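You operate a simulated robot arm through the tools that you are given. There is no shell and no other tool. Be economical: measure what you need, move in short steps, check, and stop when the job is done.

The job below is to be done with a simulated robot arm. You get a single attempt, and the scene is never put back.

Task
Put the small gold ring from the top of the brown table on the upper shelf of the test bench. Take the thick orange pad and leave it in the silver basket on the top of the brown table. Take the black insert and put it on the dark grey plate. Fetch the middle meter from the top of the brown table and set it on the shelf of the brown table. Take the tin with a green lid on the top of the brown table and put it away on the shelf under the basket table. Turn the left count knob to 2. Turn the right count knob to 3. Take the small saddle from the left end of the blue table and put it on the drip tray floor. Open the cabinet door. Any order will do. Set down upright: middle meter, small saddle.

It is judged by the outcome, as a careful person would: the job done as asked, and still so three seconds after it is handed in. It fails if anything else is knocked over, pushed out of place, dropped, spilled or broken. A push-on lid holds only when it is set on centred and level and pressed home; a screw cap is set on level and turned clockwise until tight.

Robot
A 7-joint arm with a two-finger parallel gripper on a trunk, on a base that drives. Base frame: it is fixed to the floor where the robot stands at the start and does not move with it; the origin is under the middle of the robot, x ahead of it, y to its left, z up; the surface under the hand at the start is at about z = 0.8. Lengths are in m, angles in rad, forces in N, time in s.
With the tool pointing down near the work surface it reaches from about 0.48 to 0.92 m from the robot's upright axis, wherever it stands. Its first joint turns from -2.007 to 2.007 rad. Places, roughly: basket (21x22x14 cm) [0.9, -0.5, 0.8]; black insert (4x4x3 cm) [0.5, -0.8, 0.8]; cabinet door [-7.7, -2, 1.1]; dark grey plate (11x10x1 cm) [-0.1, -2.9, 0.8]; drip tray floor (29x17 cm) [-5.7, -0.8, 0.9]; left count knob [-6.2, -0.6, 0.9]; middle meter [0.75, -1, 0.75]; right count knob [-5.6, -0.6, 0.9]; shelf of the brown table [0.7, -0.6, 0.3]; shelf under the basket table [-7.9, 0.8, 0.3]; small gold ring (5x5x3 cm) [0.7, 0, 0.8]; small saddle [-5.25, -0.75, 1]; thick orange pad (8x6x4 cm) [0.8, -0.1, 0.8]; tin with a green lid [1, -0.75, 0.75]; upper shelf of the test bench [-2.4, -0.7, 0.5]. Payload 3.91 kg.
Tool frame: the origin (TCP) lies between the finger pads and is the grasp point; the fingertips stand 0.03 m ahead of it; z points along the fingers, y is the line along which they close. Largest opening 0.11 m; finger width 0.02, thickness 0.01; the body of the gripper, 0.048 by 0.112 m, starts 0.055 m behind the TCP.
Orientation is told as [roll, pitch, yaw] about the base's x, y, z axes, in that order, counted from this pose: with the fingers straight down and closing along the base's y, the tool's x points along the base's -x, its y along +y and its z along -z.

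Tools
- The arm moves only by the tool nudge_tool. Its arguments are lists of equal length, an entry for each row: "translation": the shift along the tool's x, y, z in m, a list of three; "angular": the turn, a rotation vector about the tool's x, y, z in degrees, a list of three; "claw": the closure, from 0 (fully open) to 1 (shut). In form: {"translation": [[x, y, z], ...], "angular": [[wx, wy, wz], ...], "claw": [claw, ...]}. A call has 1 to 10 rows; each row shifts and turns the commanded pose from where the row before left it, along the tool's axes as they then stand. A row lasts 0.2 s, in which the tool goes at most 0.05 m and 0.15 rad; a call with a longer step from one row to the next is refused whole, and so is a gripper value outside its range. A pose out of reach is approached as far as the arm can. The call stops where the force on the tool passes 40 N (or 10 N more than at its start, if that is more) or the arm is blocked; 0.2 s more then pass. Each finger travels about 0.153 m/s and halts on what it meets, pressing with about 42 N; the grip force reading is that of the motor and also rises with nothing between the fingers. The clock runs only during rows and for 0.2 s after the last one: add rows that do not move to give the fingers time. It gives the time, the measured TCP pose, the force on the tool (base axes), the opening and the grip force at its end, in the units of the frame above (readings bear some noise), with the torque about the TCP (base axes, N m) and any sound that the robot's microphone picked up, and new pictures: "show" is both (left out), scene, wrist or none.
- Cameras (640 x 400 px; columns grow to the right, rows downward): "scene" is now at [0.2185, 0.154, 1.3745]; the picture's right is [-0.57, -0.82, 0.00], its down [-0.45, 0.32, -0.83] and it looks along [0.68, -0.48, -0.55] (base axes); focal length 271 px, centre (320, 200). "wrist" rides on the gripper at [0.072, 0.017, -0.103] in the tool frame; the picture's right is [-0.23, 0.97, 0.00], its down [-0.76, -0.18, -0.62] and it looks along [-0.61, -0.14, 0.78] (tool axes); focal length 222 px, centre (320, 200).
- raise_lower(by): slides the trunk up (or, below 0, down) by that many m; the arm and the scene camera ride with it, the base frame stays. It gives what a move gives, with no picture.
- steer(legs): drives the robot by 1 to 6 legs, each [ahead, left, turn to the left] in m, m and rad, along the robot's own axes; the way and the turn of a leg run together, so that a leg with both is an arc; at most 1.5 m and 3.142 rad a leg. The arm and the cameras ride along, it lands a little off, and it stops where it bumps. It gives what a move gives, and a new picture of the scene camera.
- pan_tilt(pan, tilt): turns the head with the scene camera to pan (to the left, within 1.396 rad either way) and tilt (down, from -0.506 to 1.204), counted from straight ahead of the robot. It gives what a move gives, and a new picture of the scene camera.
- locate(camera, pixels): for up to 12 pixels [column, row] of the newest picture of that camera ("zoom" is the newest enlarged one), the place [x, y, z] in the base frame of the surface seen there, good to about 0.002 m, but the place of the scene camera against the robot may be out by one fixed shift of up to 0.012 m in any direction. The clock stands still meanwhile.
- close_up(camera, box): a new picture of the part [left, top, right, bottom] of that camera's present view, enlarged. The clock stands still meanwhile.
- sign_off(): hands the job in; it is judged then, once.

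Keep the steps short. Do not move on a guess: measure, check each grasp and each placing, and mend mistakes. In all there are 145 turns and 260 pictures (those below and enlarged ones count). Leave the gripper open and the arm clear of the work at the hand-in unless told otherwise, and finish with a single line.

The tools are called after ">>>" as name(argument=value, ...) on one line, values as JSON. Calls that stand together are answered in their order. nudge_tool: Moves the arm, as the interface text tells. Its arguments: {"type":"object","properties":{"translation":{"type":"array"},"angular":{"type":"array"},"claw":{"type":"array"},"show":{"type":"string","enum":["both","scene","wrist","none"]}},"required":["translation","angular","claw"]} The other tools are called the same way: raise_lower (by) slides the trunk up or down; steer (legs) drives the base; pan_tilt (pan, tilt) turns the head that bears the scene camera; locate (camera, pixels) gives the place of the surface under pixels of a picture; close_up (camera, box) takes an enlarged picture of a part of a camera's view; sign_off () hands the job in.

At the start:

```text
time_s: 0.0
tool_pos: [0.6147, -0.2569, 1.1897]
ee_rot: [0.0, 0.0, 0.0]
force: [0.8, -0.9, -0.1]
moment: [0.01, -0.01, 0.0]
width: 0.1101
grip_force: 0.1
trunk travel left (down, up): [-0.7, 0.29]
robot x, y, heading: [0.0012, 0.0062, -0.005]
head pan, tilt: [-0.607, 0.586]
```

scene: 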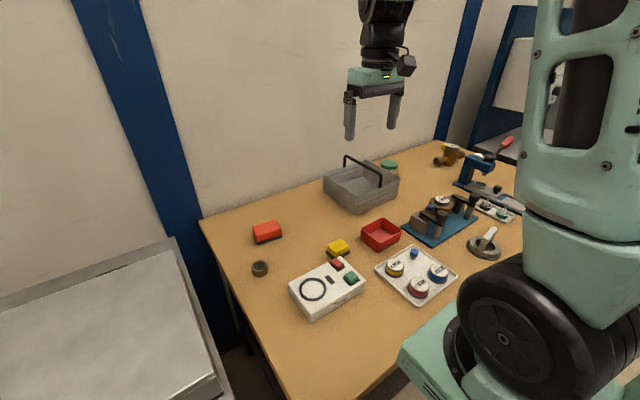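
wrist: 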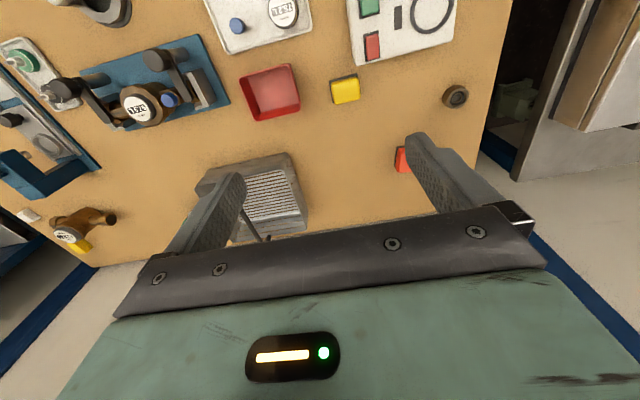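

I'll first enlarge the tabletop view to identify the objects.

>>> close_up(camera="scene", box=[220, 130, 540, 330])

>>> locate(camera="scene", pixels=[[267, 225], [267, 238], [260, 264], [260, 275], [360, 190], [332, 185], [395, 180], [364, 212], [389, 163], [440, 200], [490, 240]])

```text
2.00 times, centred on (380, 230) of scene
```

zoom: 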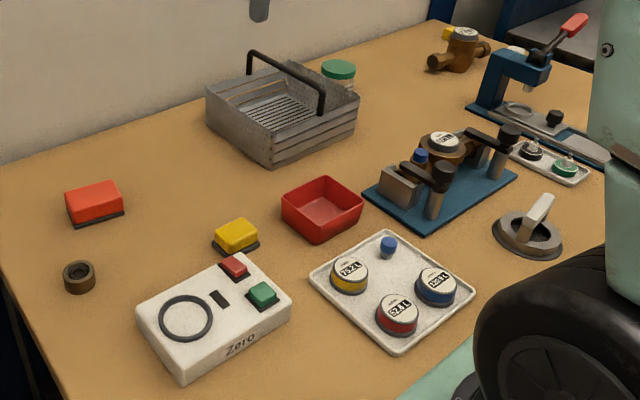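

```text
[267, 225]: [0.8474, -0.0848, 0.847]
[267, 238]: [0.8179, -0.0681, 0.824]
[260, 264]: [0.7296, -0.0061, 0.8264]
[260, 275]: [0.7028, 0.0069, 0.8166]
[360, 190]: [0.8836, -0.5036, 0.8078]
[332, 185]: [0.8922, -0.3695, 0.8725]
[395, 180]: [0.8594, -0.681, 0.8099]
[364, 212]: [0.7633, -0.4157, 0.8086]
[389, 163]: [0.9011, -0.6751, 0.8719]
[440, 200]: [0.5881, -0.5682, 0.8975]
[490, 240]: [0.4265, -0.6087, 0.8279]
```

Orange pad near (0.835,-0.08), ring near (0.715,0). I move the hand above them to measure with the wrist camera.

>>> nudge_tool(translation=[[-0.02, 0.035, 0.02], [-0.02, 0.035, 0.02], [-0.02, 0.035, 0.02], [-0.02, 0.035, 0.02], [-0.02, 0.035, 0.02], [0, 0, 0.02]], angular=[[0, 0, 0], [0, 0, 0], [0, 0, 0], [0, 0, 0], [0, 0, 0], [0, 0, 0]], claw=[0, 0, 0, 0, 0, 0], show="wrist")

```text
time_s: 1.4
tool_pos: [0.7128, -0.0803, 1.0711]
ee_rot: [0.0, -0.001, -0.002]
force: [-0.5, 0.1, 0.2]
moment: [0.02, -0.03, 0.01]
width: 0.11
grip_force: 0.1
trunk travel left (down, up): [-0.7, 0.29]
robot x, y, heading: [-0.001, 0.0002, -0.005]
head pan, tilt: [-0.607, 0.586]
```

wrist: 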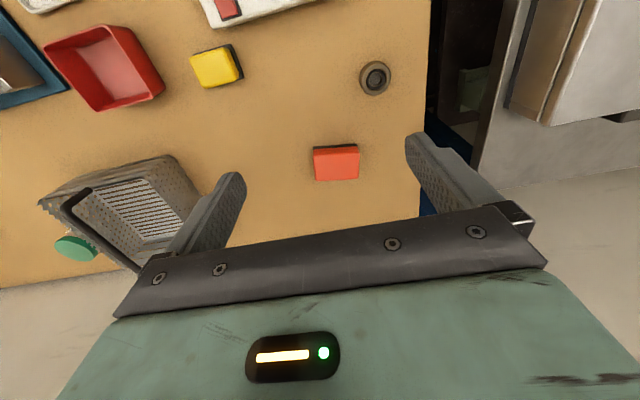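

>>> locate(camera="wrist", pixels=[[313, 147], [356, 145], [359, 177], [317, 180], [336, 162], [375, 75], [375, 62], [375, 93], [362, 77], [389, 77], [340, 110]])

>>> close_up(camera="wrist", box=[280, 40, 440, 200])

```text
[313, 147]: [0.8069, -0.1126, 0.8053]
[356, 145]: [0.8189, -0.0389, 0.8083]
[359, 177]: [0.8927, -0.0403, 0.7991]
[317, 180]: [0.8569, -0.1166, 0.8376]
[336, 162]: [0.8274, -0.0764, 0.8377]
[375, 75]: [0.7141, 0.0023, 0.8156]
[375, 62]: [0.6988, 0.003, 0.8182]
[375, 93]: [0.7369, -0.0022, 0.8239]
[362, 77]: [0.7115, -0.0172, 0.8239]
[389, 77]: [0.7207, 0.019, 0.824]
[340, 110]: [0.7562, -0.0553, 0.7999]
```

```text
2.50 times, centred on (360, 120) of wrist
```

zoom: 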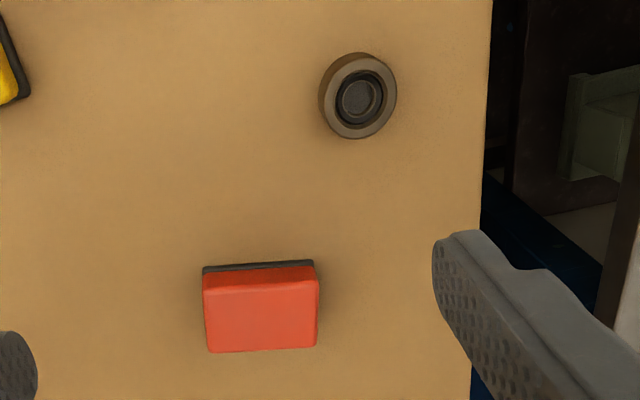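

>>> locate(camera="zoom", pixels=[[207, 279], [312, 272], [314, 342], [211, 348], [260, 310], [324, 95], [392, 95], [358, 58], [358, 133]])

```text
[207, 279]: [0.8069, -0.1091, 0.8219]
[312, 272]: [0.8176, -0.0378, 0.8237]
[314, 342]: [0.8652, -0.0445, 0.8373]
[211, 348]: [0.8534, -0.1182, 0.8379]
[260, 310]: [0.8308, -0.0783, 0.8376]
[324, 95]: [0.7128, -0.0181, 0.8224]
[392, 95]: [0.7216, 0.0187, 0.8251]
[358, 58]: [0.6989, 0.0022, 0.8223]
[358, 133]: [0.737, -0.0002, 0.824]
```

Pad centre ≈(0.836,-0.078), turned about -9°, top 0.8375. I go above it, turning 9°, and descend partway.

>>> nudge_tool(translation=[[-0.041, 0.001, 0.02], [-0.041, 0.001, 0.02], [-0.041, 0, 0.02], [0, 0, 0.045], [0, 0, 0.045], [0, 0, 0.03]], angular=[[0, 0, 0], [0, 0, 0], [0, 0, 4.5], [0, 0, 4.5], [0, 0, 0], [0, 0, 0]], claw=[0, 0, 0, 0, 0, 0], show="wrist")

```text
time_s: 2.8
tool_pos: [0.8379, -0.0793, 0.888]
ee_rot: [0.003, 0.0, -0.157]
force: [0.0, -0.1, -0.1]
moment: [-0.03, -0.02, 0.0]
width: 0.1099
grip_force: 0.2
trunk travel left (down, up): [-0.7, 0.29]
robot x, y, heading: [0.003, -0.0034, 0.002]
head pan, tilt: [-0.607, 0.586]
```

wrist: 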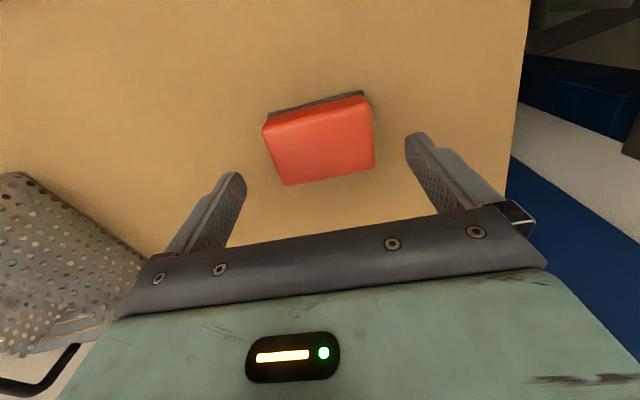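

Well centred; descend and close.

>>> nudge_tool(translation=[[0.001, 0.001, 0.027], [0, 0, 0.026], [0, 0, 0], [0, 0, 0], [0, 0, 0], [0, 0, -0.04], [0, 0, -0.04], [0, 0, -0.04], [0, 0, -0.045], [0, 0, -0.045]], angular=[[0, 0, 0], [0, 0, 0], [0, 0, 0], [0, 0, 0], [0, 0, 0], [0, 0, 0], [0, 0, 0], [0, 0, 0], [0, 0, 0], [0, 0, 0]], claw=[0, 0, 0.5, 0.5, 0.5, 0.5, 0.5, 0.5, 0.5, 0.5])

```text
time_s: 5.0
tool_pos: [0.8338, -0.0774, 1.0482]
ee_rot: [0.001, 0.001, -0.157]
force: [0.4, 0.6, -0.1]
moment: [-0.04, 0.03, 0.0]
width: 0.0794
grip_force: 41.8
trunk travel left (down, up): [-0.7, 0.29]
robot x, y, heading: [0.0009, -0.0033, 0.0]
head pan, tilt: [-0.607, 0.586]
```

scene: 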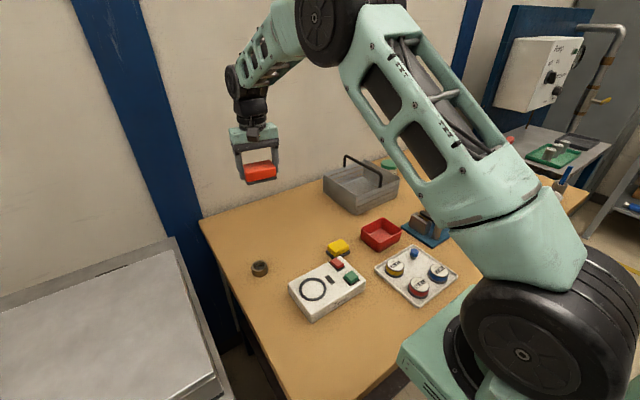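
wrist: 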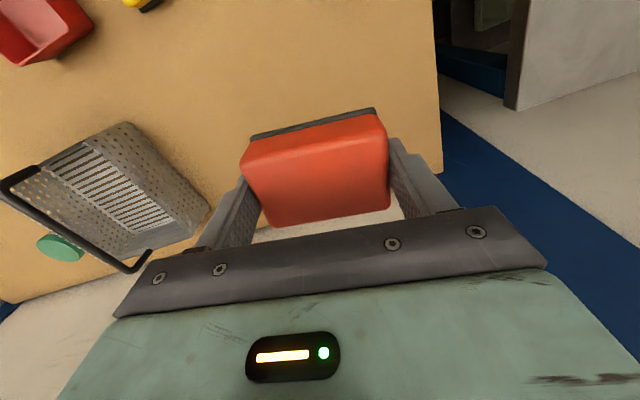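

Pad held (0.079). Move toward the basket, staying high, and look into it.

>>> nudge_tool(translation=[[-0.002, -0.046, -0.012], [-0.002, -0.046, -0.012], [-0.002, -0.046, -0.012], [-0.002, -0.046, -0.012], [-0.002, -0.046, -0.012], [-0.002, -0.046, -0.012]], angular=[[0, 0, 0], [0, 0, 0], [0, 0, 0], [0, 0, 0], [0, 0, 0], [0, 0, 0]], claw=[0.5, 0.5, 0.5, 0.5, 0.5, 0.5])

```text
time_s: 6.4
tool_pos: [0.8077, -0.3518, 1.1199]
ee_rot: [0.001, 0.0, -0.156]
force: [0.5, 0.3, -1.2]
moment: [-0.09, 0.01, -0.02]
width: 0.0797
grip_force: 41.9
trunk travel left (down, up): [-0.7, 0.29]
robot x, y, heading: [-0.0042, 0.0011, 0.003]
head pan, tilt: [-0.607, 0.586]
```

scene: 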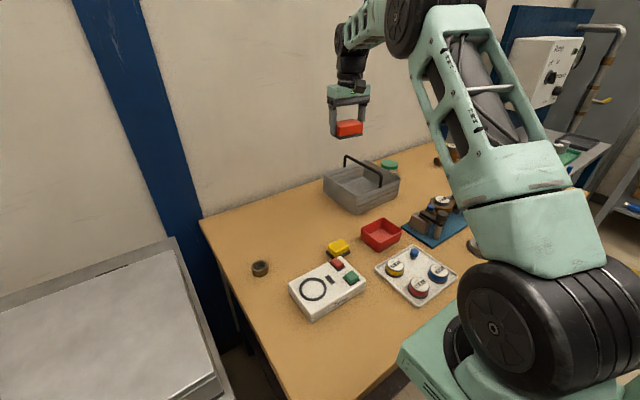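
wrist: 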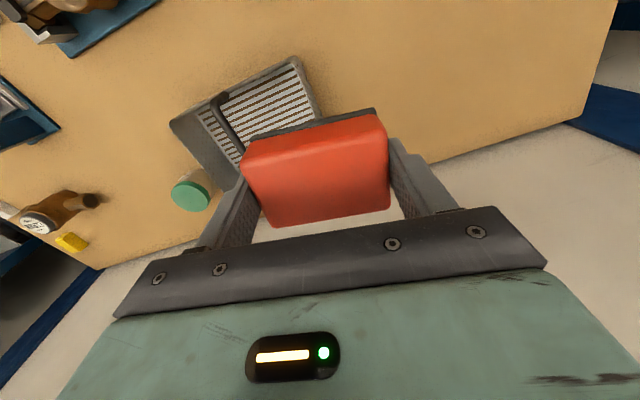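

>>> close_up(camera="scene", box=[310, 140, 420, 225])

>>> close_up(camera="wrist", box=[160, 40, 340, 220])

```text
4.71 times, centred on (365, 182) of scene
```

zoom: 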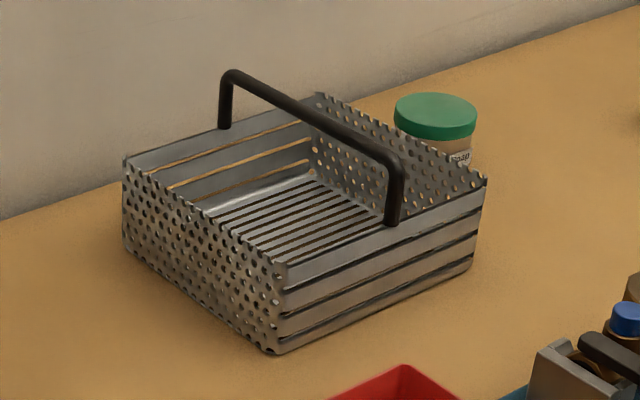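

```text
2.22 times, centred on (250, 130) of wrist
```

zoom: 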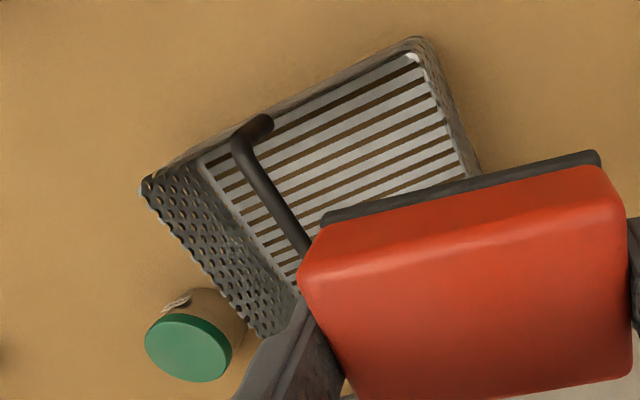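

>>> locate(camera="zoom", pixels=[[420, 42], [146, 187], [257, 124], [238, 142], [300, 235], [475, 165], [352, 130], [250, 330], [185, 345], [385, 90]])

>>> locate(camera="scene", pixels=[[332, 169], [359, 185], [366, 157], [391, 171], [349, 156], [380, 172], [349, 162], [378, 178], [359, 200], [367, 165], [377, 168]])

```text
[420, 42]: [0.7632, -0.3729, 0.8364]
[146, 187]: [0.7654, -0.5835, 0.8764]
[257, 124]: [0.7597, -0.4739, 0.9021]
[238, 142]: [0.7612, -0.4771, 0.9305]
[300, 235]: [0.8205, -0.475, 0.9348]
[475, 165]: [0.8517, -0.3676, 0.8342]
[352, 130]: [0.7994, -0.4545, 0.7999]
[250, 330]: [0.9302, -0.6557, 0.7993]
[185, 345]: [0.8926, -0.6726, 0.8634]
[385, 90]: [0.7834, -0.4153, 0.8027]
```

```text
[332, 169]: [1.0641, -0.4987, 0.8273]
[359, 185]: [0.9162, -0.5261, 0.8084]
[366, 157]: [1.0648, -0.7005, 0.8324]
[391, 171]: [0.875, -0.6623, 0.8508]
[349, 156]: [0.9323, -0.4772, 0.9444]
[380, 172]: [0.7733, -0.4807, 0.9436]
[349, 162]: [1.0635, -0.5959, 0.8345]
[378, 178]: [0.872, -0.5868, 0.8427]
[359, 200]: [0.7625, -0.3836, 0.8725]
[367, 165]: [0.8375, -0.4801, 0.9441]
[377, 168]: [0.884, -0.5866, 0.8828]
```

Basket is axis-aligned: x 0.757–0.96, y −0.585…−0.367, handle along x at y −0.477 (top 0.944). I need more reach, so I'll look to the right before driving sideways.

>>> pan_tilt(pan=-1.2, tilt=0.6)

```text
time_s: 7.4
tool_pos: [0.8063, -0.3509, 1.1198]
ee_rot: [0.001, 0.001, -0.159]
force: [0.4, 0.0, 0.0]
moment: [-0.01, -0.04, 0.0]
width: 0.0795
grip_force: 42.3
trunk travel left (down, up): [-0.7, 0.29]
robot x, y, heading: [-0.001, 0.0028, 0.004]
head pan, tilt: [-1.201, 0.6]
```

scene: 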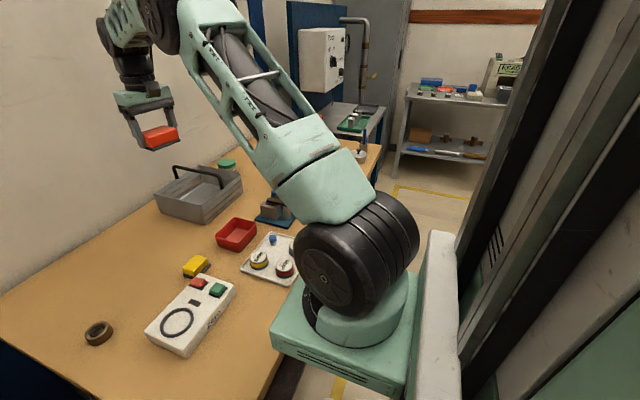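

Floor to the right is clear. Drive right 0.42 m.

>>> steer(legs=[[0, -0.42, 0]])

```text
time_s: 10.0
tool_pos: [0.8133, -0.7639, 1.1196]
ee_rot: [0.001, -0.001, -0.147]
force: [-0.7, 1.1, -0.9]
moment: [0.04, -0.02, 0.04]
width: 0.0797
grip_force: 42.1
trunk travel left (down, up): [-0.7, 0.29]
robot x, y, heading: [-0.0014, -0.4235, 0.009]
head pan, tilt: [-1.201, 0.6]
```

scene: 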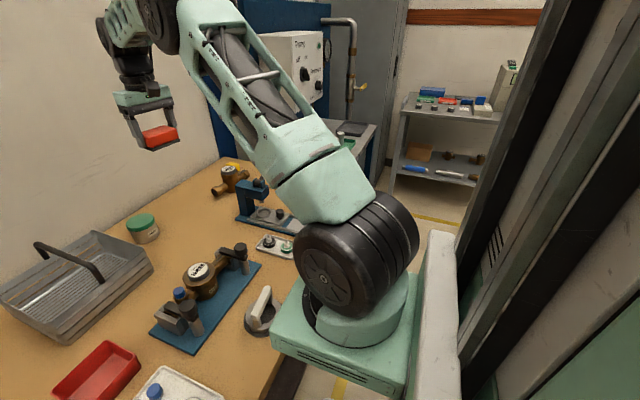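

Move back over the near half of the basket (y −0.42), then turn 90°.

>>> nudge_tool(translation=[[0.0005, 0.0433, 0.005], [0.0005, 0.0433, 0.005], [0.0005, 0.0433, 0.005], [0.0005, 0.0433, 0.005], [0.0005, 0.0433, 0.005], [0.0005, 0.0433, 0.005], [0.0005, 0.0433, 0.005], [0.0005, 0.0433, 0.005]], angular=[[0, 0, 0], [0, 0, 0], [0, 0, 0], [0, 0, 0], [0, 0, 0], [0, 0, 0], [0, 0, 0], [0, 0, 0]], claw=[0.5, 0.5, 0.5, 0.5, 0.5, 0.5, 0.5, 0.5], show="none")

>>> nudge_tool(translation=[[0, 0, 0], [0, 0, 0], [0, 0, 0], [0, 0, 0], [0, 0, 0], [0, 0, 0], [0, 0, 0], [0, 0, 0], [0, 0, 0], [0, 0, 0]], angular=[[0, 0, 8.16], [0, 0, 8.16], [0, 0, 8.16], [0, 0, 8.16], [0, 0, 8.16], [0, 0, 8.16], [0, 0, 8.16], [0, 0, 8.16], [0, 0, 8.16], [0, 0, 8.16]], claw=[0.5, 0.5, 0.5, 0.5, 0.5, 0.5, 0.5, 0.5, 0.5, 0.5], show="wrist")

```text
time_s: 11.8
tool_pos: [0.8586, -0.4222, 1.08]
ee_rot: [0.001, 0.0, -0.15]
force: [0.0, 0.2, -0.8]
moment: [0.05, 0.03, 0.0]
width: 0.0793
grip_force: 42.3
trunk travel left (down, up): [-0.7, 0.29]
robot x, y, heading: [0.0026, -0.4215, 0.009]
head pan, tilt: [-1.201, 0.6]
```

```text
time_s: 14.0
tool_pos: [0.8591, -0.4207, 1.0796]
ee_rot: [-0.001, 0.0, -1.575]
force: [0.5, 0.1, 0.0]
moment: [0.01, -0.01, 0.01]
width: 0.0798
grip_force: 41.9
trunk travel left (down, up): [-0.7, 0.29]
robot x, y, heading: [0.0034, -0.4205, 0.008]
head pan, tilt: [-1.201, 0.6]
```

wrist: 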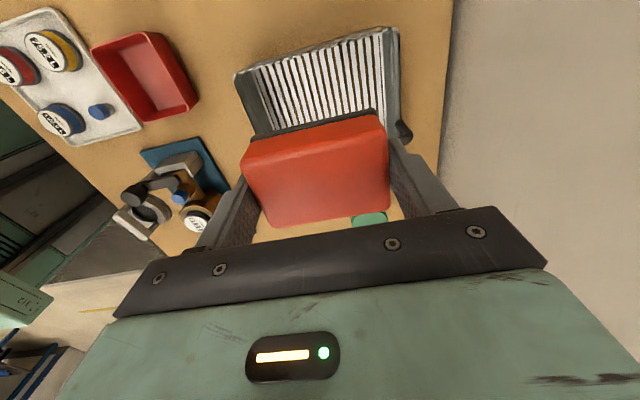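

Aligned with the near half. Lower to just above the basket floor.

>>> nudge_tool(translation=[[0.001, 0, 0.045], [0, 0, 0.045], [0, 0, 0.045], [0, 0, 0.045], [0, 0, 0.03], [0, 0, 0.015]], angular=[[0, 0, 0], [0, 0, 0], [0, 0, 0], [0, 0, 0], [0, 0, 0], [0, 0, 0]], claw=[0.5, 0.5, 0.5, 0.5, 0.5, 0.5])

```text
time_s: 15.4
tool_pos: [0.8554, -0.4202, 0.8512]
ee_rot: [-0.002, -0.001, -1.572]
force: [-0.3, 0.3, -0.3]
moment: [0.0, 0.02, -0.01]
width: 0.0795
grip_force: 41.4
trunk travel left (down, up): [-0.7, 0.29]
robot x, y, heading: [0.0008, -0.4146, 0.01]
head pan, tilt: [-1.201, 0.6]
```

scene: 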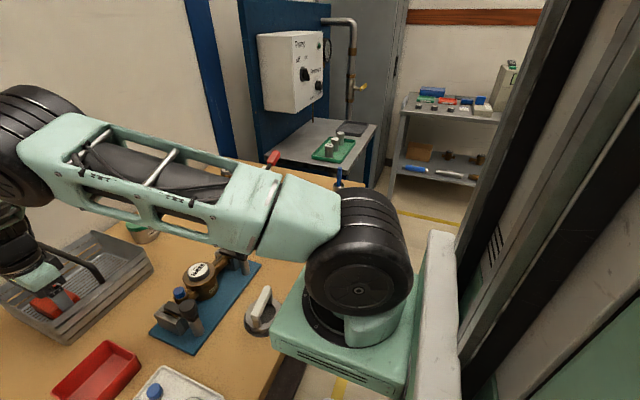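
wrist: 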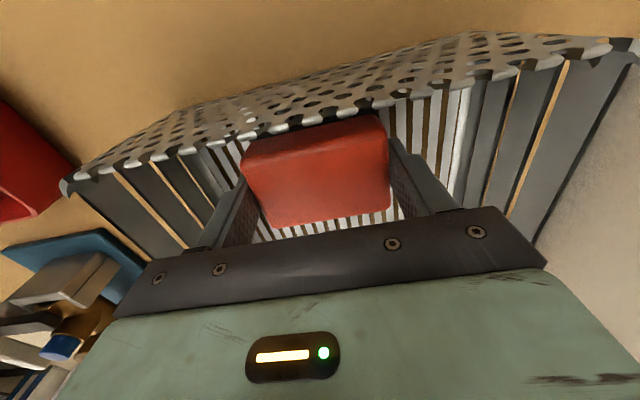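

Pad inside. Lower the last 12 mm, release, rise.

>>> nudge_tool(translation=[[0, 0, 0.006], [0, 0, 0.006], [0, 0, 0], [0, 0, 0], [0, 0, -0.03], [0, 0, -0.045], [0, 0, -0.045], [0, 0, -0.045], [0, 0, -0.045], [0, 0, -0.04]], angular=[[0, 0, 0], [0, 0, 0], [0, 0, 0], [0, 0, 0], [0, 0, 0], [0, 0, 0], [0, 0, 0], [0, 0, 0], [0, 0, 0], [0, 0, 0]], claw=[0.5, 0.5, 0.1, 0.1, 0.1, 0.1, 0.1, 0.1, 0, 0], show="wrist")

>>> pan_tilt(pan=-0.5, tilt=0.65)

```text
time_s: 17.6
tool_pos: [0.8567, -0.4218, 1.09]
ee_rot: [0.001, 0.001, -1.572]
force: [-0.1, -0.6, -0.9]
moment: [0.0, 0.01, -0.03]
width: 0.1098
grip_force: 0.0
trunk travel left (down, up): [-0.7, 0.29]
robot x, y, heading: [0.0033, -0.4191, 0.011]
head pan, tilt: [-1.201, 0.6]
```

wrist: 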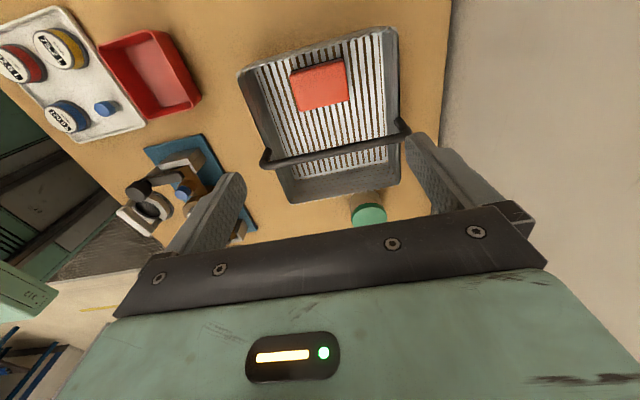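

```text
time_s: 18.6
tool_pos: [0.8562, -0.4205, 1.0888]
ee_rot: [-0.001, 0.0, -1.57]
force: [0.1, 0.2, 0.1]
moment: [0.01, 0.02, 0.0]
width: 0.11
grip_force: 0.1
trunk travel left (down, up): [-0.7, 0.29]
robot x, y, heading: [0.0038, -0.4189, 0.009]
head pan, tilt: [-0.499, 0.649]
```

scene: 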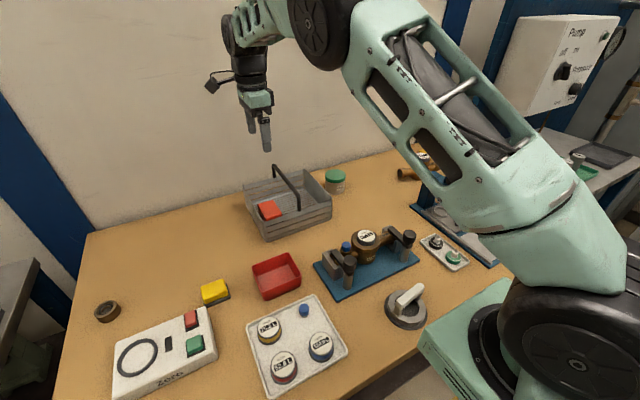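

Pad is in the basket. Now drive right toward the meter/insert side.

>>> steer(legs=[[0, -0.4, -0.01]])

>>> close_up(camera="scene", box=[220, 140, 540, 340])

```text
time_s: 21.2
tool_pos: [0.8568, -0.8493, 1.089]
ee_rot: [0.0, -0.002, -1.591]
force: [0.4, 0.1, -0.3]
moment: [0.0, 0.0, 0.0]
width: 0.1097
grip_force: 0.1
trunk travel left (down, up): [-0.7, 0.29]
robot x, y, heading: [0.0019, -0.8315, -0.008]
head pan, tilt: [-0.499, 0.649]
```

scene: 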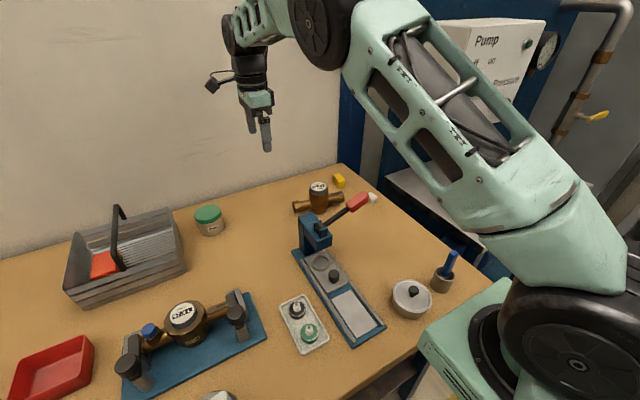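

```text
2.00 times, centred on (380, 240) of scene
```

zoom: 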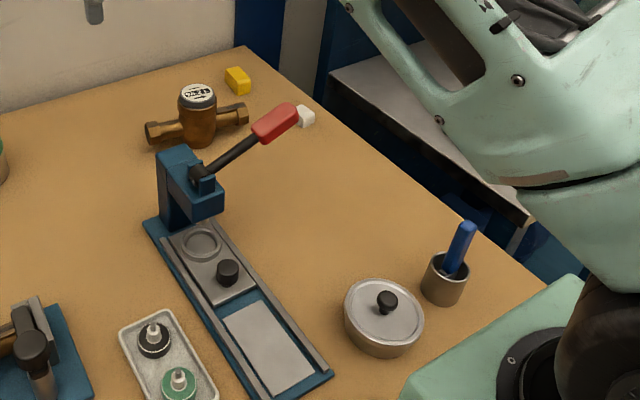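

>>> locate(camera="scene", pixels=[[319, 187], [318, 208], [300, 207], [340, 198], [362, 198], [312, 235], [297, 310], [310, 333], [294, 297], [208, 214], [209, 232], [340, 180]])

>>> close_up(camera="wrist", box=[0, 0, 640, 400])

```text
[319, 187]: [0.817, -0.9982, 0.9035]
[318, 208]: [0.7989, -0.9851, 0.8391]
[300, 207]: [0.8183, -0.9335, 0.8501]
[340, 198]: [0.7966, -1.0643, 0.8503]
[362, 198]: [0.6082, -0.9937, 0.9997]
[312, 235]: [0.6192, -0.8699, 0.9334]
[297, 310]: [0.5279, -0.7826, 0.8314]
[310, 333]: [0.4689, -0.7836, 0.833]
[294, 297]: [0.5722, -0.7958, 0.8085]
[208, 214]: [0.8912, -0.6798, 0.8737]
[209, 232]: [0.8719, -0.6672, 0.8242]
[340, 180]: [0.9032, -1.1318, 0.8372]
```

```text
1.00 times, centred on (320, 200) of wrist (not enlarged: the box is as wide or as high as the picture)
```

zoom: 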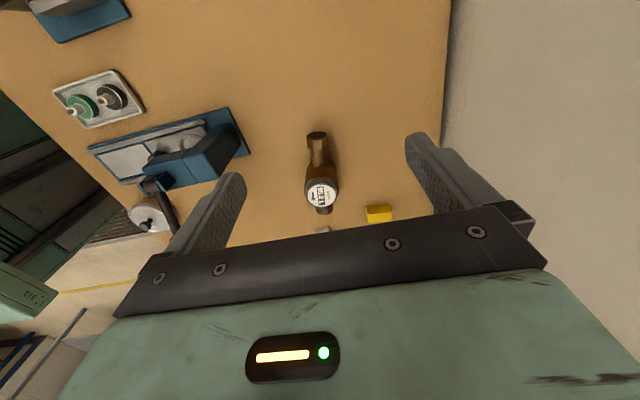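

Meter stands at ≈(0.81,−0.99), dial top z 0.904, pipe along y. Before choosing a grasp I need to see the room behind and the shelf; I turn the head fully right.

>>> pan_tilt(pan=-1.39, tilt=0.5)

```text
time_s: 22.4
tool_pos: [0.8571, -0.8481, 1.0903]
ee_rot: [0.001, -0.001, -1.589]
force: [-0.5, 0.2, -0.7]
moment: [0.01, 0.02, 0.0]
width: 0.11
grip_force: 0.0
trunk travel left (down, up): [-0.7, 0.29]
robot x, y, heading: [0.0041, -0.8291, -0.011]
head pan, tilt: [-1.389, 0.499]
```

scene: 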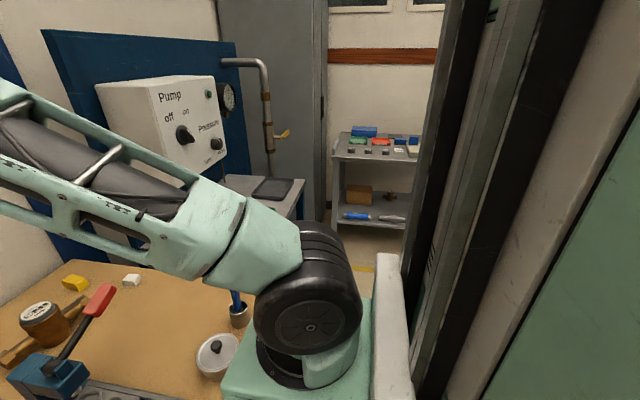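

>>> close_up(camera="scene", box=[240, 110, 440, 240])

>>> locate(camera="scene", pixels=[[275, 188], [370, 150], [400, 150], [361, 246], [365, 208], [300, 215], [412, 150], [380, 152]])

```text
3.08 times, centred on (340, 175) of scene
```

zoom: 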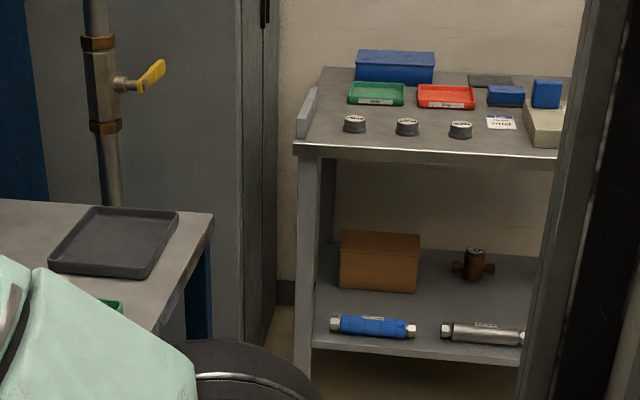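

```text
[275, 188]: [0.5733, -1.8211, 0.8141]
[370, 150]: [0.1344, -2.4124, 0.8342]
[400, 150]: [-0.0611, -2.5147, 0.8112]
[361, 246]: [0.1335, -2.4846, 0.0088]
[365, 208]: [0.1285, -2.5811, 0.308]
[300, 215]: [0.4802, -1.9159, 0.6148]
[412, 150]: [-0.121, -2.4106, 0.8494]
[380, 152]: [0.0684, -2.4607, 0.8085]
```

The rack at (−0.1,−2.6) holds the dark grey plate. I'll take the black insert first since I can view the shelf from the aisle on the way. Move above the insert tray.

>>> nudge_tool(translation=[[0.0084, -0.047, 0.004], [0.0084, -0.047, 0.004], [0.0084, -0.047, 0.004], [0.0084, -0.047, 0.004], [0.0084, -0.047, 0.004], [0.0084, -0.047, 0.004], [0.0084, -0.047, 0.004]], angular=[[0, 0, 0], [0, 0, 0], [0, 0, 0], [0, 0, 0], [0, 0, 0], [0, 0, 0], [0, 0, 0]], claw=[0, 0, 0, 0, 0, 0, 0], show="wrist")

>>> close_up(camera="wrist", box=[230, 40, 430, 200])

```text
time_s: 24.0
tool_pos: [0.5309, -0.7825, 1.0641]
ee_rot: [0.001, -0.002, -1.591]
force: [-0.4, 0.3, 0.4]
moment: [0.0, 0.01, 0.01]
width: 0.1101
grip_force: 0.0
trunk travel left (down, up): [-0.7, 0.29]
robot x, y, heading: [0.0031, -0.837, -0.014]
head pan, tilt: [-1.389, 0.499]
```

wrist: 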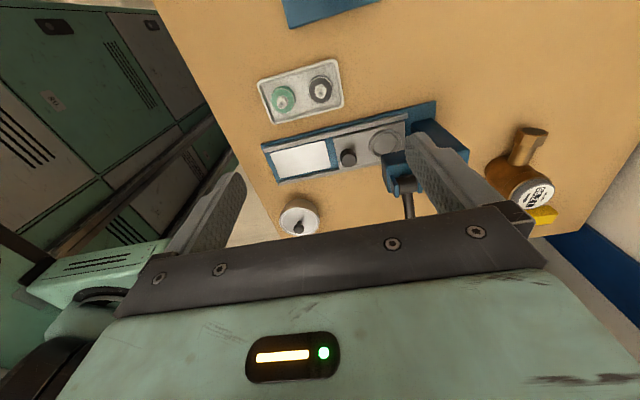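

```text
2.50 times, centred on (330, 120) of wrist
```

zoom: 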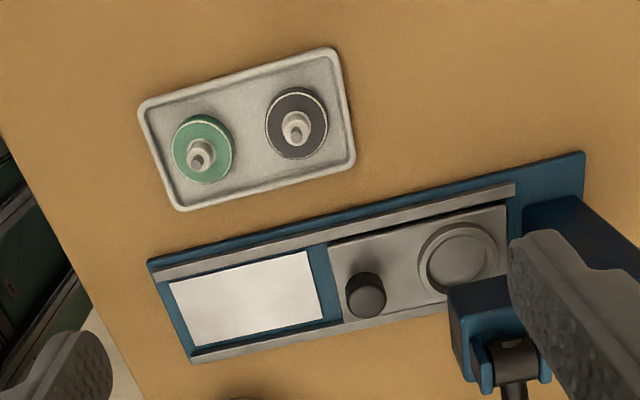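

>>> locate(camera="zoom", pixels=[[296, 126], [297, 90], [297, 157], [268, 126], [326, 122], [203, 148], [250, 160], [345, 160], [480, 205], [545, 225], [500, 310]])

>>> locate(camera="wrist", pixels=[[60, 60], [150, 200], [110, 230], [50, 180], [232, 160]])

```text
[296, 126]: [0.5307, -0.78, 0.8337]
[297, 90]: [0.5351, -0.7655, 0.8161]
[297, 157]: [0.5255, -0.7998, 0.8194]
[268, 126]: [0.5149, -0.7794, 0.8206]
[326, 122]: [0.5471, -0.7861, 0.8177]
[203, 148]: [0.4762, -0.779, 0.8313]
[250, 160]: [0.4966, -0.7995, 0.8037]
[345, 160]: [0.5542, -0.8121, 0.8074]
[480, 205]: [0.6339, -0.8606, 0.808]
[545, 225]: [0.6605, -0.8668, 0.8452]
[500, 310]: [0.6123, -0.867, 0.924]
```

```text
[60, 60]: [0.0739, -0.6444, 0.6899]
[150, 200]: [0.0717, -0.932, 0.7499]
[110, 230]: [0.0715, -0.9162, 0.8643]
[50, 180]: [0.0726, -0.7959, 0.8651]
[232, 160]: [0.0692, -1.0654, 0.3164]
```

Insert centre (0.531,−0.782), disc top ≈0.82. I turn the hand diagonally to miss the green insert and press, and descend partway with the fingers at ~6 cm.

>>> nudge_tool(translation=[[0, 0, 0], [0, 0, 0], [0, 0, 0], [0, 0, 0], [0, 0, 0.03], [0, 0, 0.04], [0, 0, 0.045], [0, 0, 0.045], [0, 0, 0.02]], angular=[[0, 0, -8.1], [0, 0, -8.1], [0, 0, -8.1], [0, 0, -8.1], [0, 0, -8.1], [0, 0, -8.1], [0, 0, -8.1], [0, 0, 0], [0, 0, 0]], claw=[0.45, 0.45, 0.45, 0.45, 0.45, 0.45, 0.45, 0.45, 0.45], show="wrist")

>>> close_up(camera="wrist", box=[200, 40, 440, 240])

```text
time_s: 26.0
tool_pos: [0.5262, -0.7838, 0.8822]
ee_rot: [0.0, 0.001, -0.601]
force: [-0.9, 0.5, -0.5]
moment: [-0.01, 0.0, -0.05]
width: 0.0606
grip_force: 0.1
trunk travel left (down, up): [-0.7, 0.29]
robot x, y, heading: [-0.0002, -0.8327, -0.006]
head pan, tilt: [-1.389, 0.499]
```

wrist: 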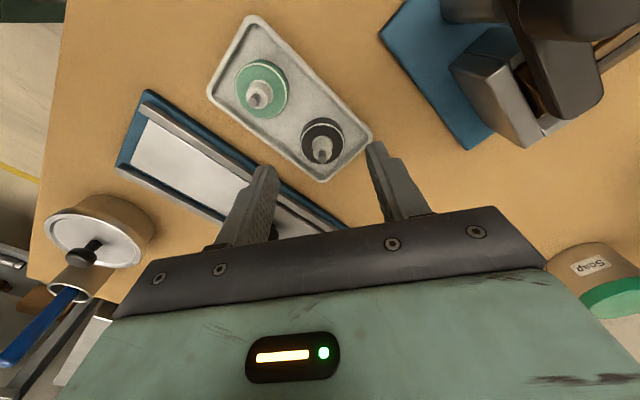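

```text
2.00 times, centred on (320, 140) of wrist
```

zoom: 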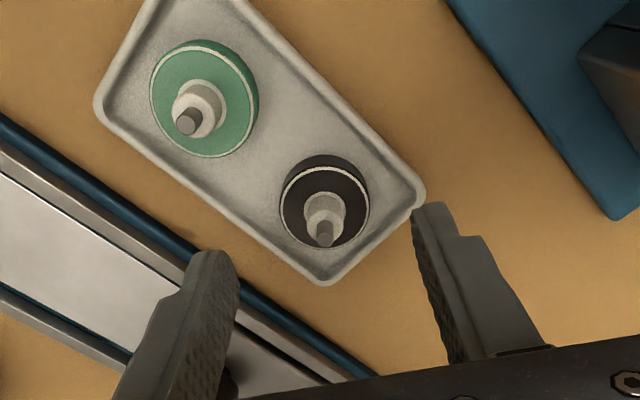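

>>> locate(camera="zoom", pixels=[[325, 208], [283, 210], [367, 205], [325, 172], [300, 240], [415, 190], [325, 282], [324, 233]])

```text
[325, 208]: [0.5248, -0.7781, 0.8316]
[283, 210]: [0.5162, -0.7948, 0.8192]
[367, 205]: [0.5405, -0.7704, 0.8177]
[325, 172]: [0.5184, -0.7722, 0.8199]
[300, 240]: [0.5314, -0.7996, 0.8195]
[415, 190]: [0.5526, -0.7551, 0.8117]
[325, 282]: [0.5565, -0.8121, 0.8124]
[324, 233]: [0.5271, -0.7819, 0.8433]
```

Tray rim stands to 0.812, so I keep fingertips just above it and grip the upper disc (TCP ≈0.843).

>>> nudge_tool(translation=[[-0.002, 0.001, 0.02], [0, 0, 0.0185], [0, 0, 0], [0, 0, 0], [0, 0, 0]], angular=[[0, 0, 0], [0, 0, 0], [0, 0, 0], [0, 0, 0], [0, 0, 0]], claw=[0.5, 0.5, 0.8, 0.8, 0.8], show="wrist")

```text
time_s: 27.2
tool_pos: [0.5306, -0.7819, 0.8425]
ee_rot: [0.0, -0.001, -0.601]
force: [-0.2, 0.5, -0.4]
moment: [-0.03, -0.02, 0.02]
width: 0.0336
grip_force: 42.1
trunk travel left (down, up): [-0.7, 0.29]
robot x, y, heading: [0.0027, -0.8328, -0.01]
head pan, tilt: [-1.389, 0.499]
```

wrist: 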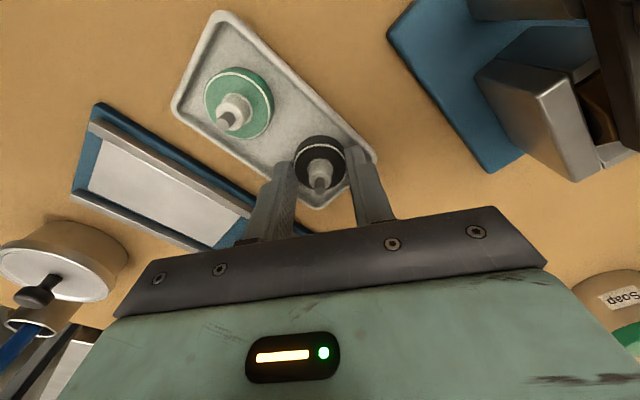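

Gripped (0.034). Lift.

>>> nudge_tool(translation=[[0, 0, -0.03], [0, 0, -0.045], [0, 0, -0.045], [0, 0, -0.045], [0, 0, -0.045], [0, 0, -0.04]], angular=[[0, 0, 0], [0, 0, 0], [0, 0, 0], [0, 0, 0], [0, 0, 0], [0, 0, 0]], claw=[0.8, 0.8, 0.8, 0.8, 0.8, 0.8], show="wrist")

```text
time_s: 28.6
tool_pos: [0.5341, -0.7851, 1.0915]
ee_rot: [-0.001, 0.0, -0.603]
force: [0.3, -0.4, -1.0]
moment: [0.03, 0.05, -0.03]
width: 0.0336
grip_force: 42.2
trunk travel left (down, up): [-0.7, 0.29]
robot x, y, heading: [0.002, -0.8279, -0.012]
head pan, tilt: [-1.389, 0.499]
```

wrist: 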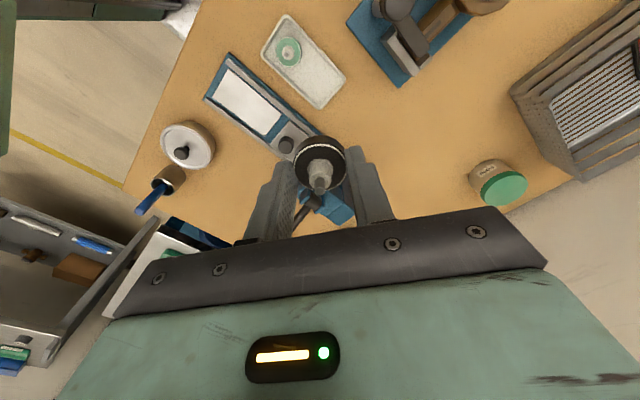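

Turn right in place (after a small back-off) to face the rack, then look around.

>>> steer(legs=[[-0.1, 0, 0], [0, 0, -1.56]])

>>> pan_tilt(pan=1.39, tilt=0.6)

>>> pan_tilt(pan=-1.39, tilt=0.4)

>>> pan_tilt(pan=0, tilt=0.4)

```text
time_s: 33.5
tool_pos: [-0.0431, -1.3603, 1.0917]
ee_rot: [0.001, 0.0, -2.155]
force: [-0.5, -0.3, -0.5]
moment: [0.01, -0.02, 0.03]
width: 0.0335
grip_force: 41.9
trunk travel left (down, up): [-0.7, 0.29]
robot x, y, heading: [-0.0984, -0.8299, -1.561]
head pan, tilt: [-1.389, 0.499]
```

scene: 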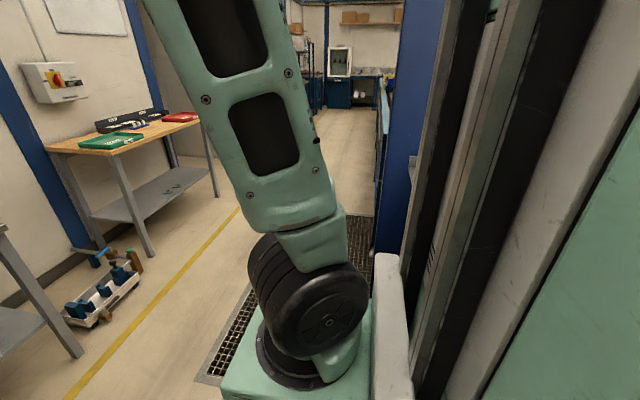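

```text
time_s: 36.0
tool_pos: [-0.0424, -1.3605, 1.0905]
ee_rot: [-0.002, 0.0, -2.154]
force: [0.0, 0.4, -0.5]
moment: [-0.02, -0.02, 0.01]
width: 0.0336
grip_force: 41.6
trunk travel left (down, up): [-0.7, 0.29]
robot x, y, heading: [-0.0986, -0.8264, -1.559]
head pan, tilt: [1.389, 0.6]
```

scene: 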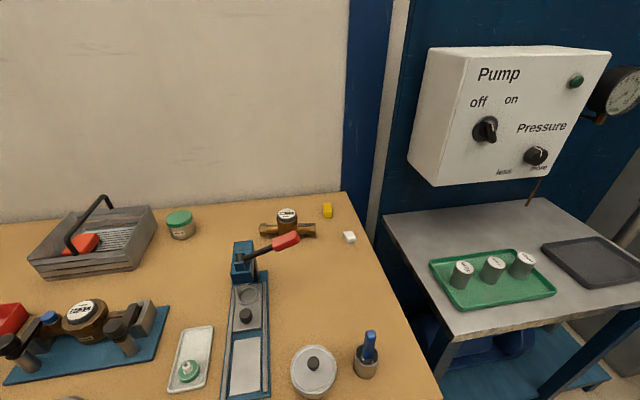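

```text
time_s: 38.4
tool_pos: [-0.0433, -1.3603, 1.0903]
ee_rot: [-0.001, 0.002, -2.153]
force: [-0.3, 0.4, -0.4]
moment: [0.01, -0.02, -0.03]
width: 0.0338
grip_force: 42.2
trunk travel left (down, up): [-0.7, 0.29]
robot x, y, heading: [-0.0982, -0.8325, -1.56]
head pan, tilt: [-1.389, 0.4]
```

scene: 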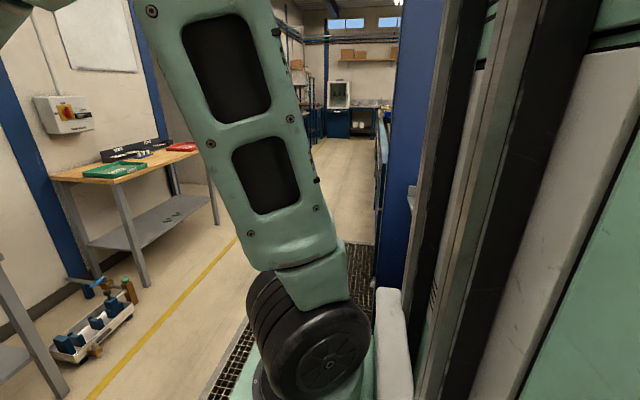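

```text
time_s: 40.0
tool_pos: [-0.044, -1.3604, 1.0923]
ee_rot: [0.0, 0.0, -2.155]
force: [-1.2, 0.0, -0.7]
moment: [-0.02, -0.01, 0.01]
width: 0.0334
grip_force: 42.0
trunk travel left (down, up): [-0.7, 0.29]
robot x, y, heading: [-0.0956, -0.8298, -1.562]
head pan, tilt: [0.0, 0.4]
```

scene: 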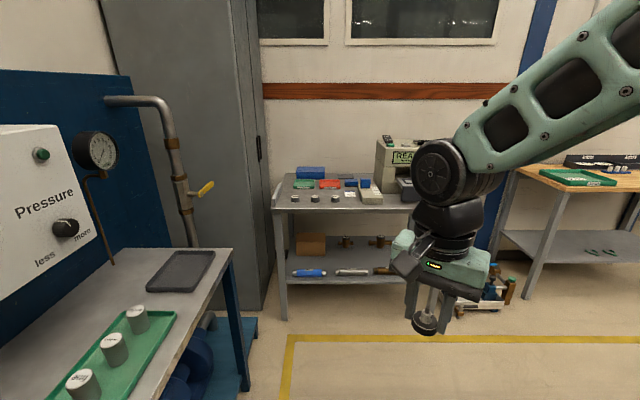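

The aisle ahead is clear. Locate the plate on the rack before driving.

>>> close_up(camera="scene", box=[270, 150, 430, 250])

>>> locate(camera="scene", pixels=[[346, 180], [294, 205], [295, 199], [330, 184], [350, 197], [372, 187], [404, 150], [405, 188]])

```text
4.00 times, centred on (350, 200) of scene
```

zoom: 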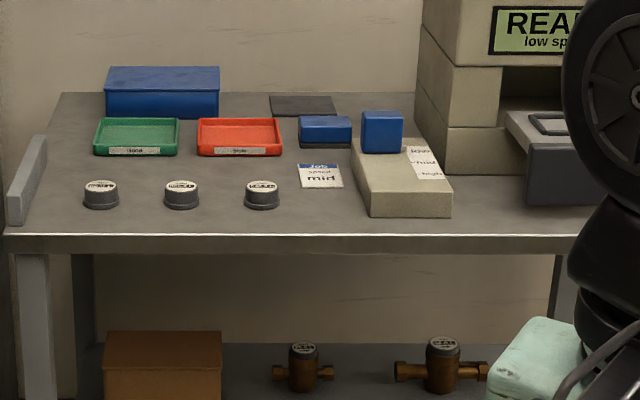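

```text
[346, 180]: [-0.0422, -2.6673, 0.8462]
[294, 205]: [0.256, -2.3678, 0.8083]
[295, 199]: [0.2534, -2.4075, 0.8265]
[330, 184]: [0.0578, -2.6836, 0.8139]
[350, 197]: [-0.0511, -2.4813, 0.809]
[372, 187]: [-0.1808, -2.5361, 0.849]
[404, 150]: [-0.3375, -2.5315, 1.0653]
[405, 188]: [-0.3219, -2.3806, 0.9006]
```

>>> steer(legs=[[1.12, 0, 0]])

>>> pan_tilt(pan=0, tilt=0.65)

```text
time_s: 45.5
tool_pos: [-0.0077, -2.4417, 1.0896]
ee_rot: [0.001, 0.001, -2.129]
force: [0.1, -0.3, -1.4]
moment: [0.02, 0.01, -0.02]
width: 0.0338
grip_force: 41.8
trunk travel left (down, up): [-0.7, 0.29]
robot x, y, heading: [-0.0781, -1.9097, -1.543]
head pan, tilt: [0.0, 0.4]
```

scene: 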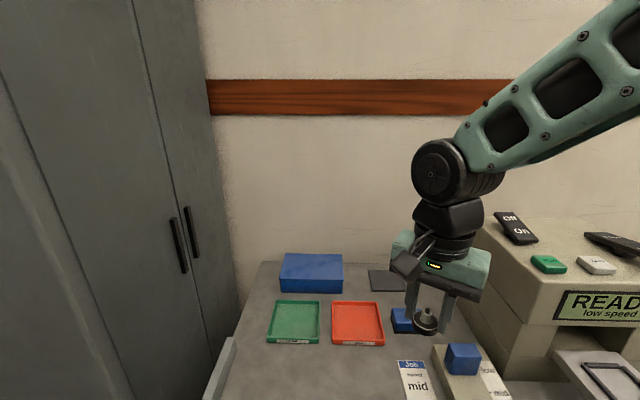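

```text
time_s: 46.3
tool_pos: [-0.0083, -2.4413, 1.0904]
ee_rot: [0.0, -0.001, -2.129]
force: [-0.6, -0.3, -0.6]
moment: [0.01, 0.05, -0.02]
width: 0.0336
grip_force: 41.8
trunk travel left (down, up): [-0.7, 0.29]
robot x, y, heading: [-0.0732, -1.9154, -1.538]
head pan, tilt: [0.0, 0.649]
```

scene: 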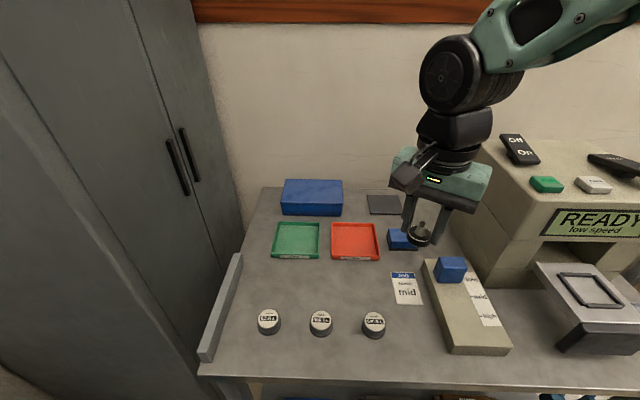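

>>> close_up(camera="scene", box=[340, 170, 500, 270])

>>> locate(camera="scene", pixels=[[384, 204], [372, 213], [395, 213], [370, 196], [396, 195], [402, 234], [440, 295], [490, 215]])

```text
4.00 times, centred on (420, 220) of scene
```

zoom: 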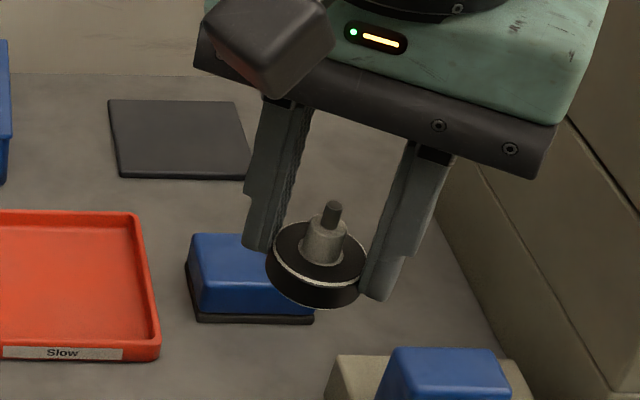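

```text
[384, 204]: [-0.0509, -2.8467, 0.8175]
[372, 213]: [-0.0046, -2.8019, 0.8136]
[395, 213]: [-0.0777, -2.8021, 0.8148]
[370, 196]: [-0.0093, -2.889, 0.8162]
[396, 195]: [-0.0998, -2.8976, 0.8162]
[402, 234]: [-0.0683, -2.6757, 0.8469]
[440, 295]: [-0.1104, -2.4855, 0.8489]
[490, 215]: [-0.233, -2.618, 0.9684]
```

Plate centre ≈(−0.05,−2.847). Drive 0.08 m closer for reach.

>>> steer(legs=[[0.08, 0, 0]])

```text
time_s: 47.3
tool_pos: [-0.0047, -2.522, 1.0923]
ee_rot: [0.001, -0.001, -2.129]
force: [-0.5, 0.8, 0.3]
moment: [0.0, 0.03, 0.01]
width: 0.0334
grip_force: 42.1
trunk travel left (down, up): [-0.7, 0.29]
robot x, y, heading: [-0.0749, -1.9958, -1.537]
head pan, tilt: [0.0, 0.649]
```

scene: 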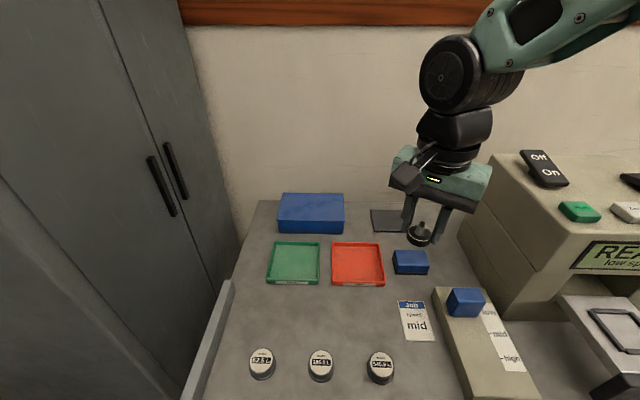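

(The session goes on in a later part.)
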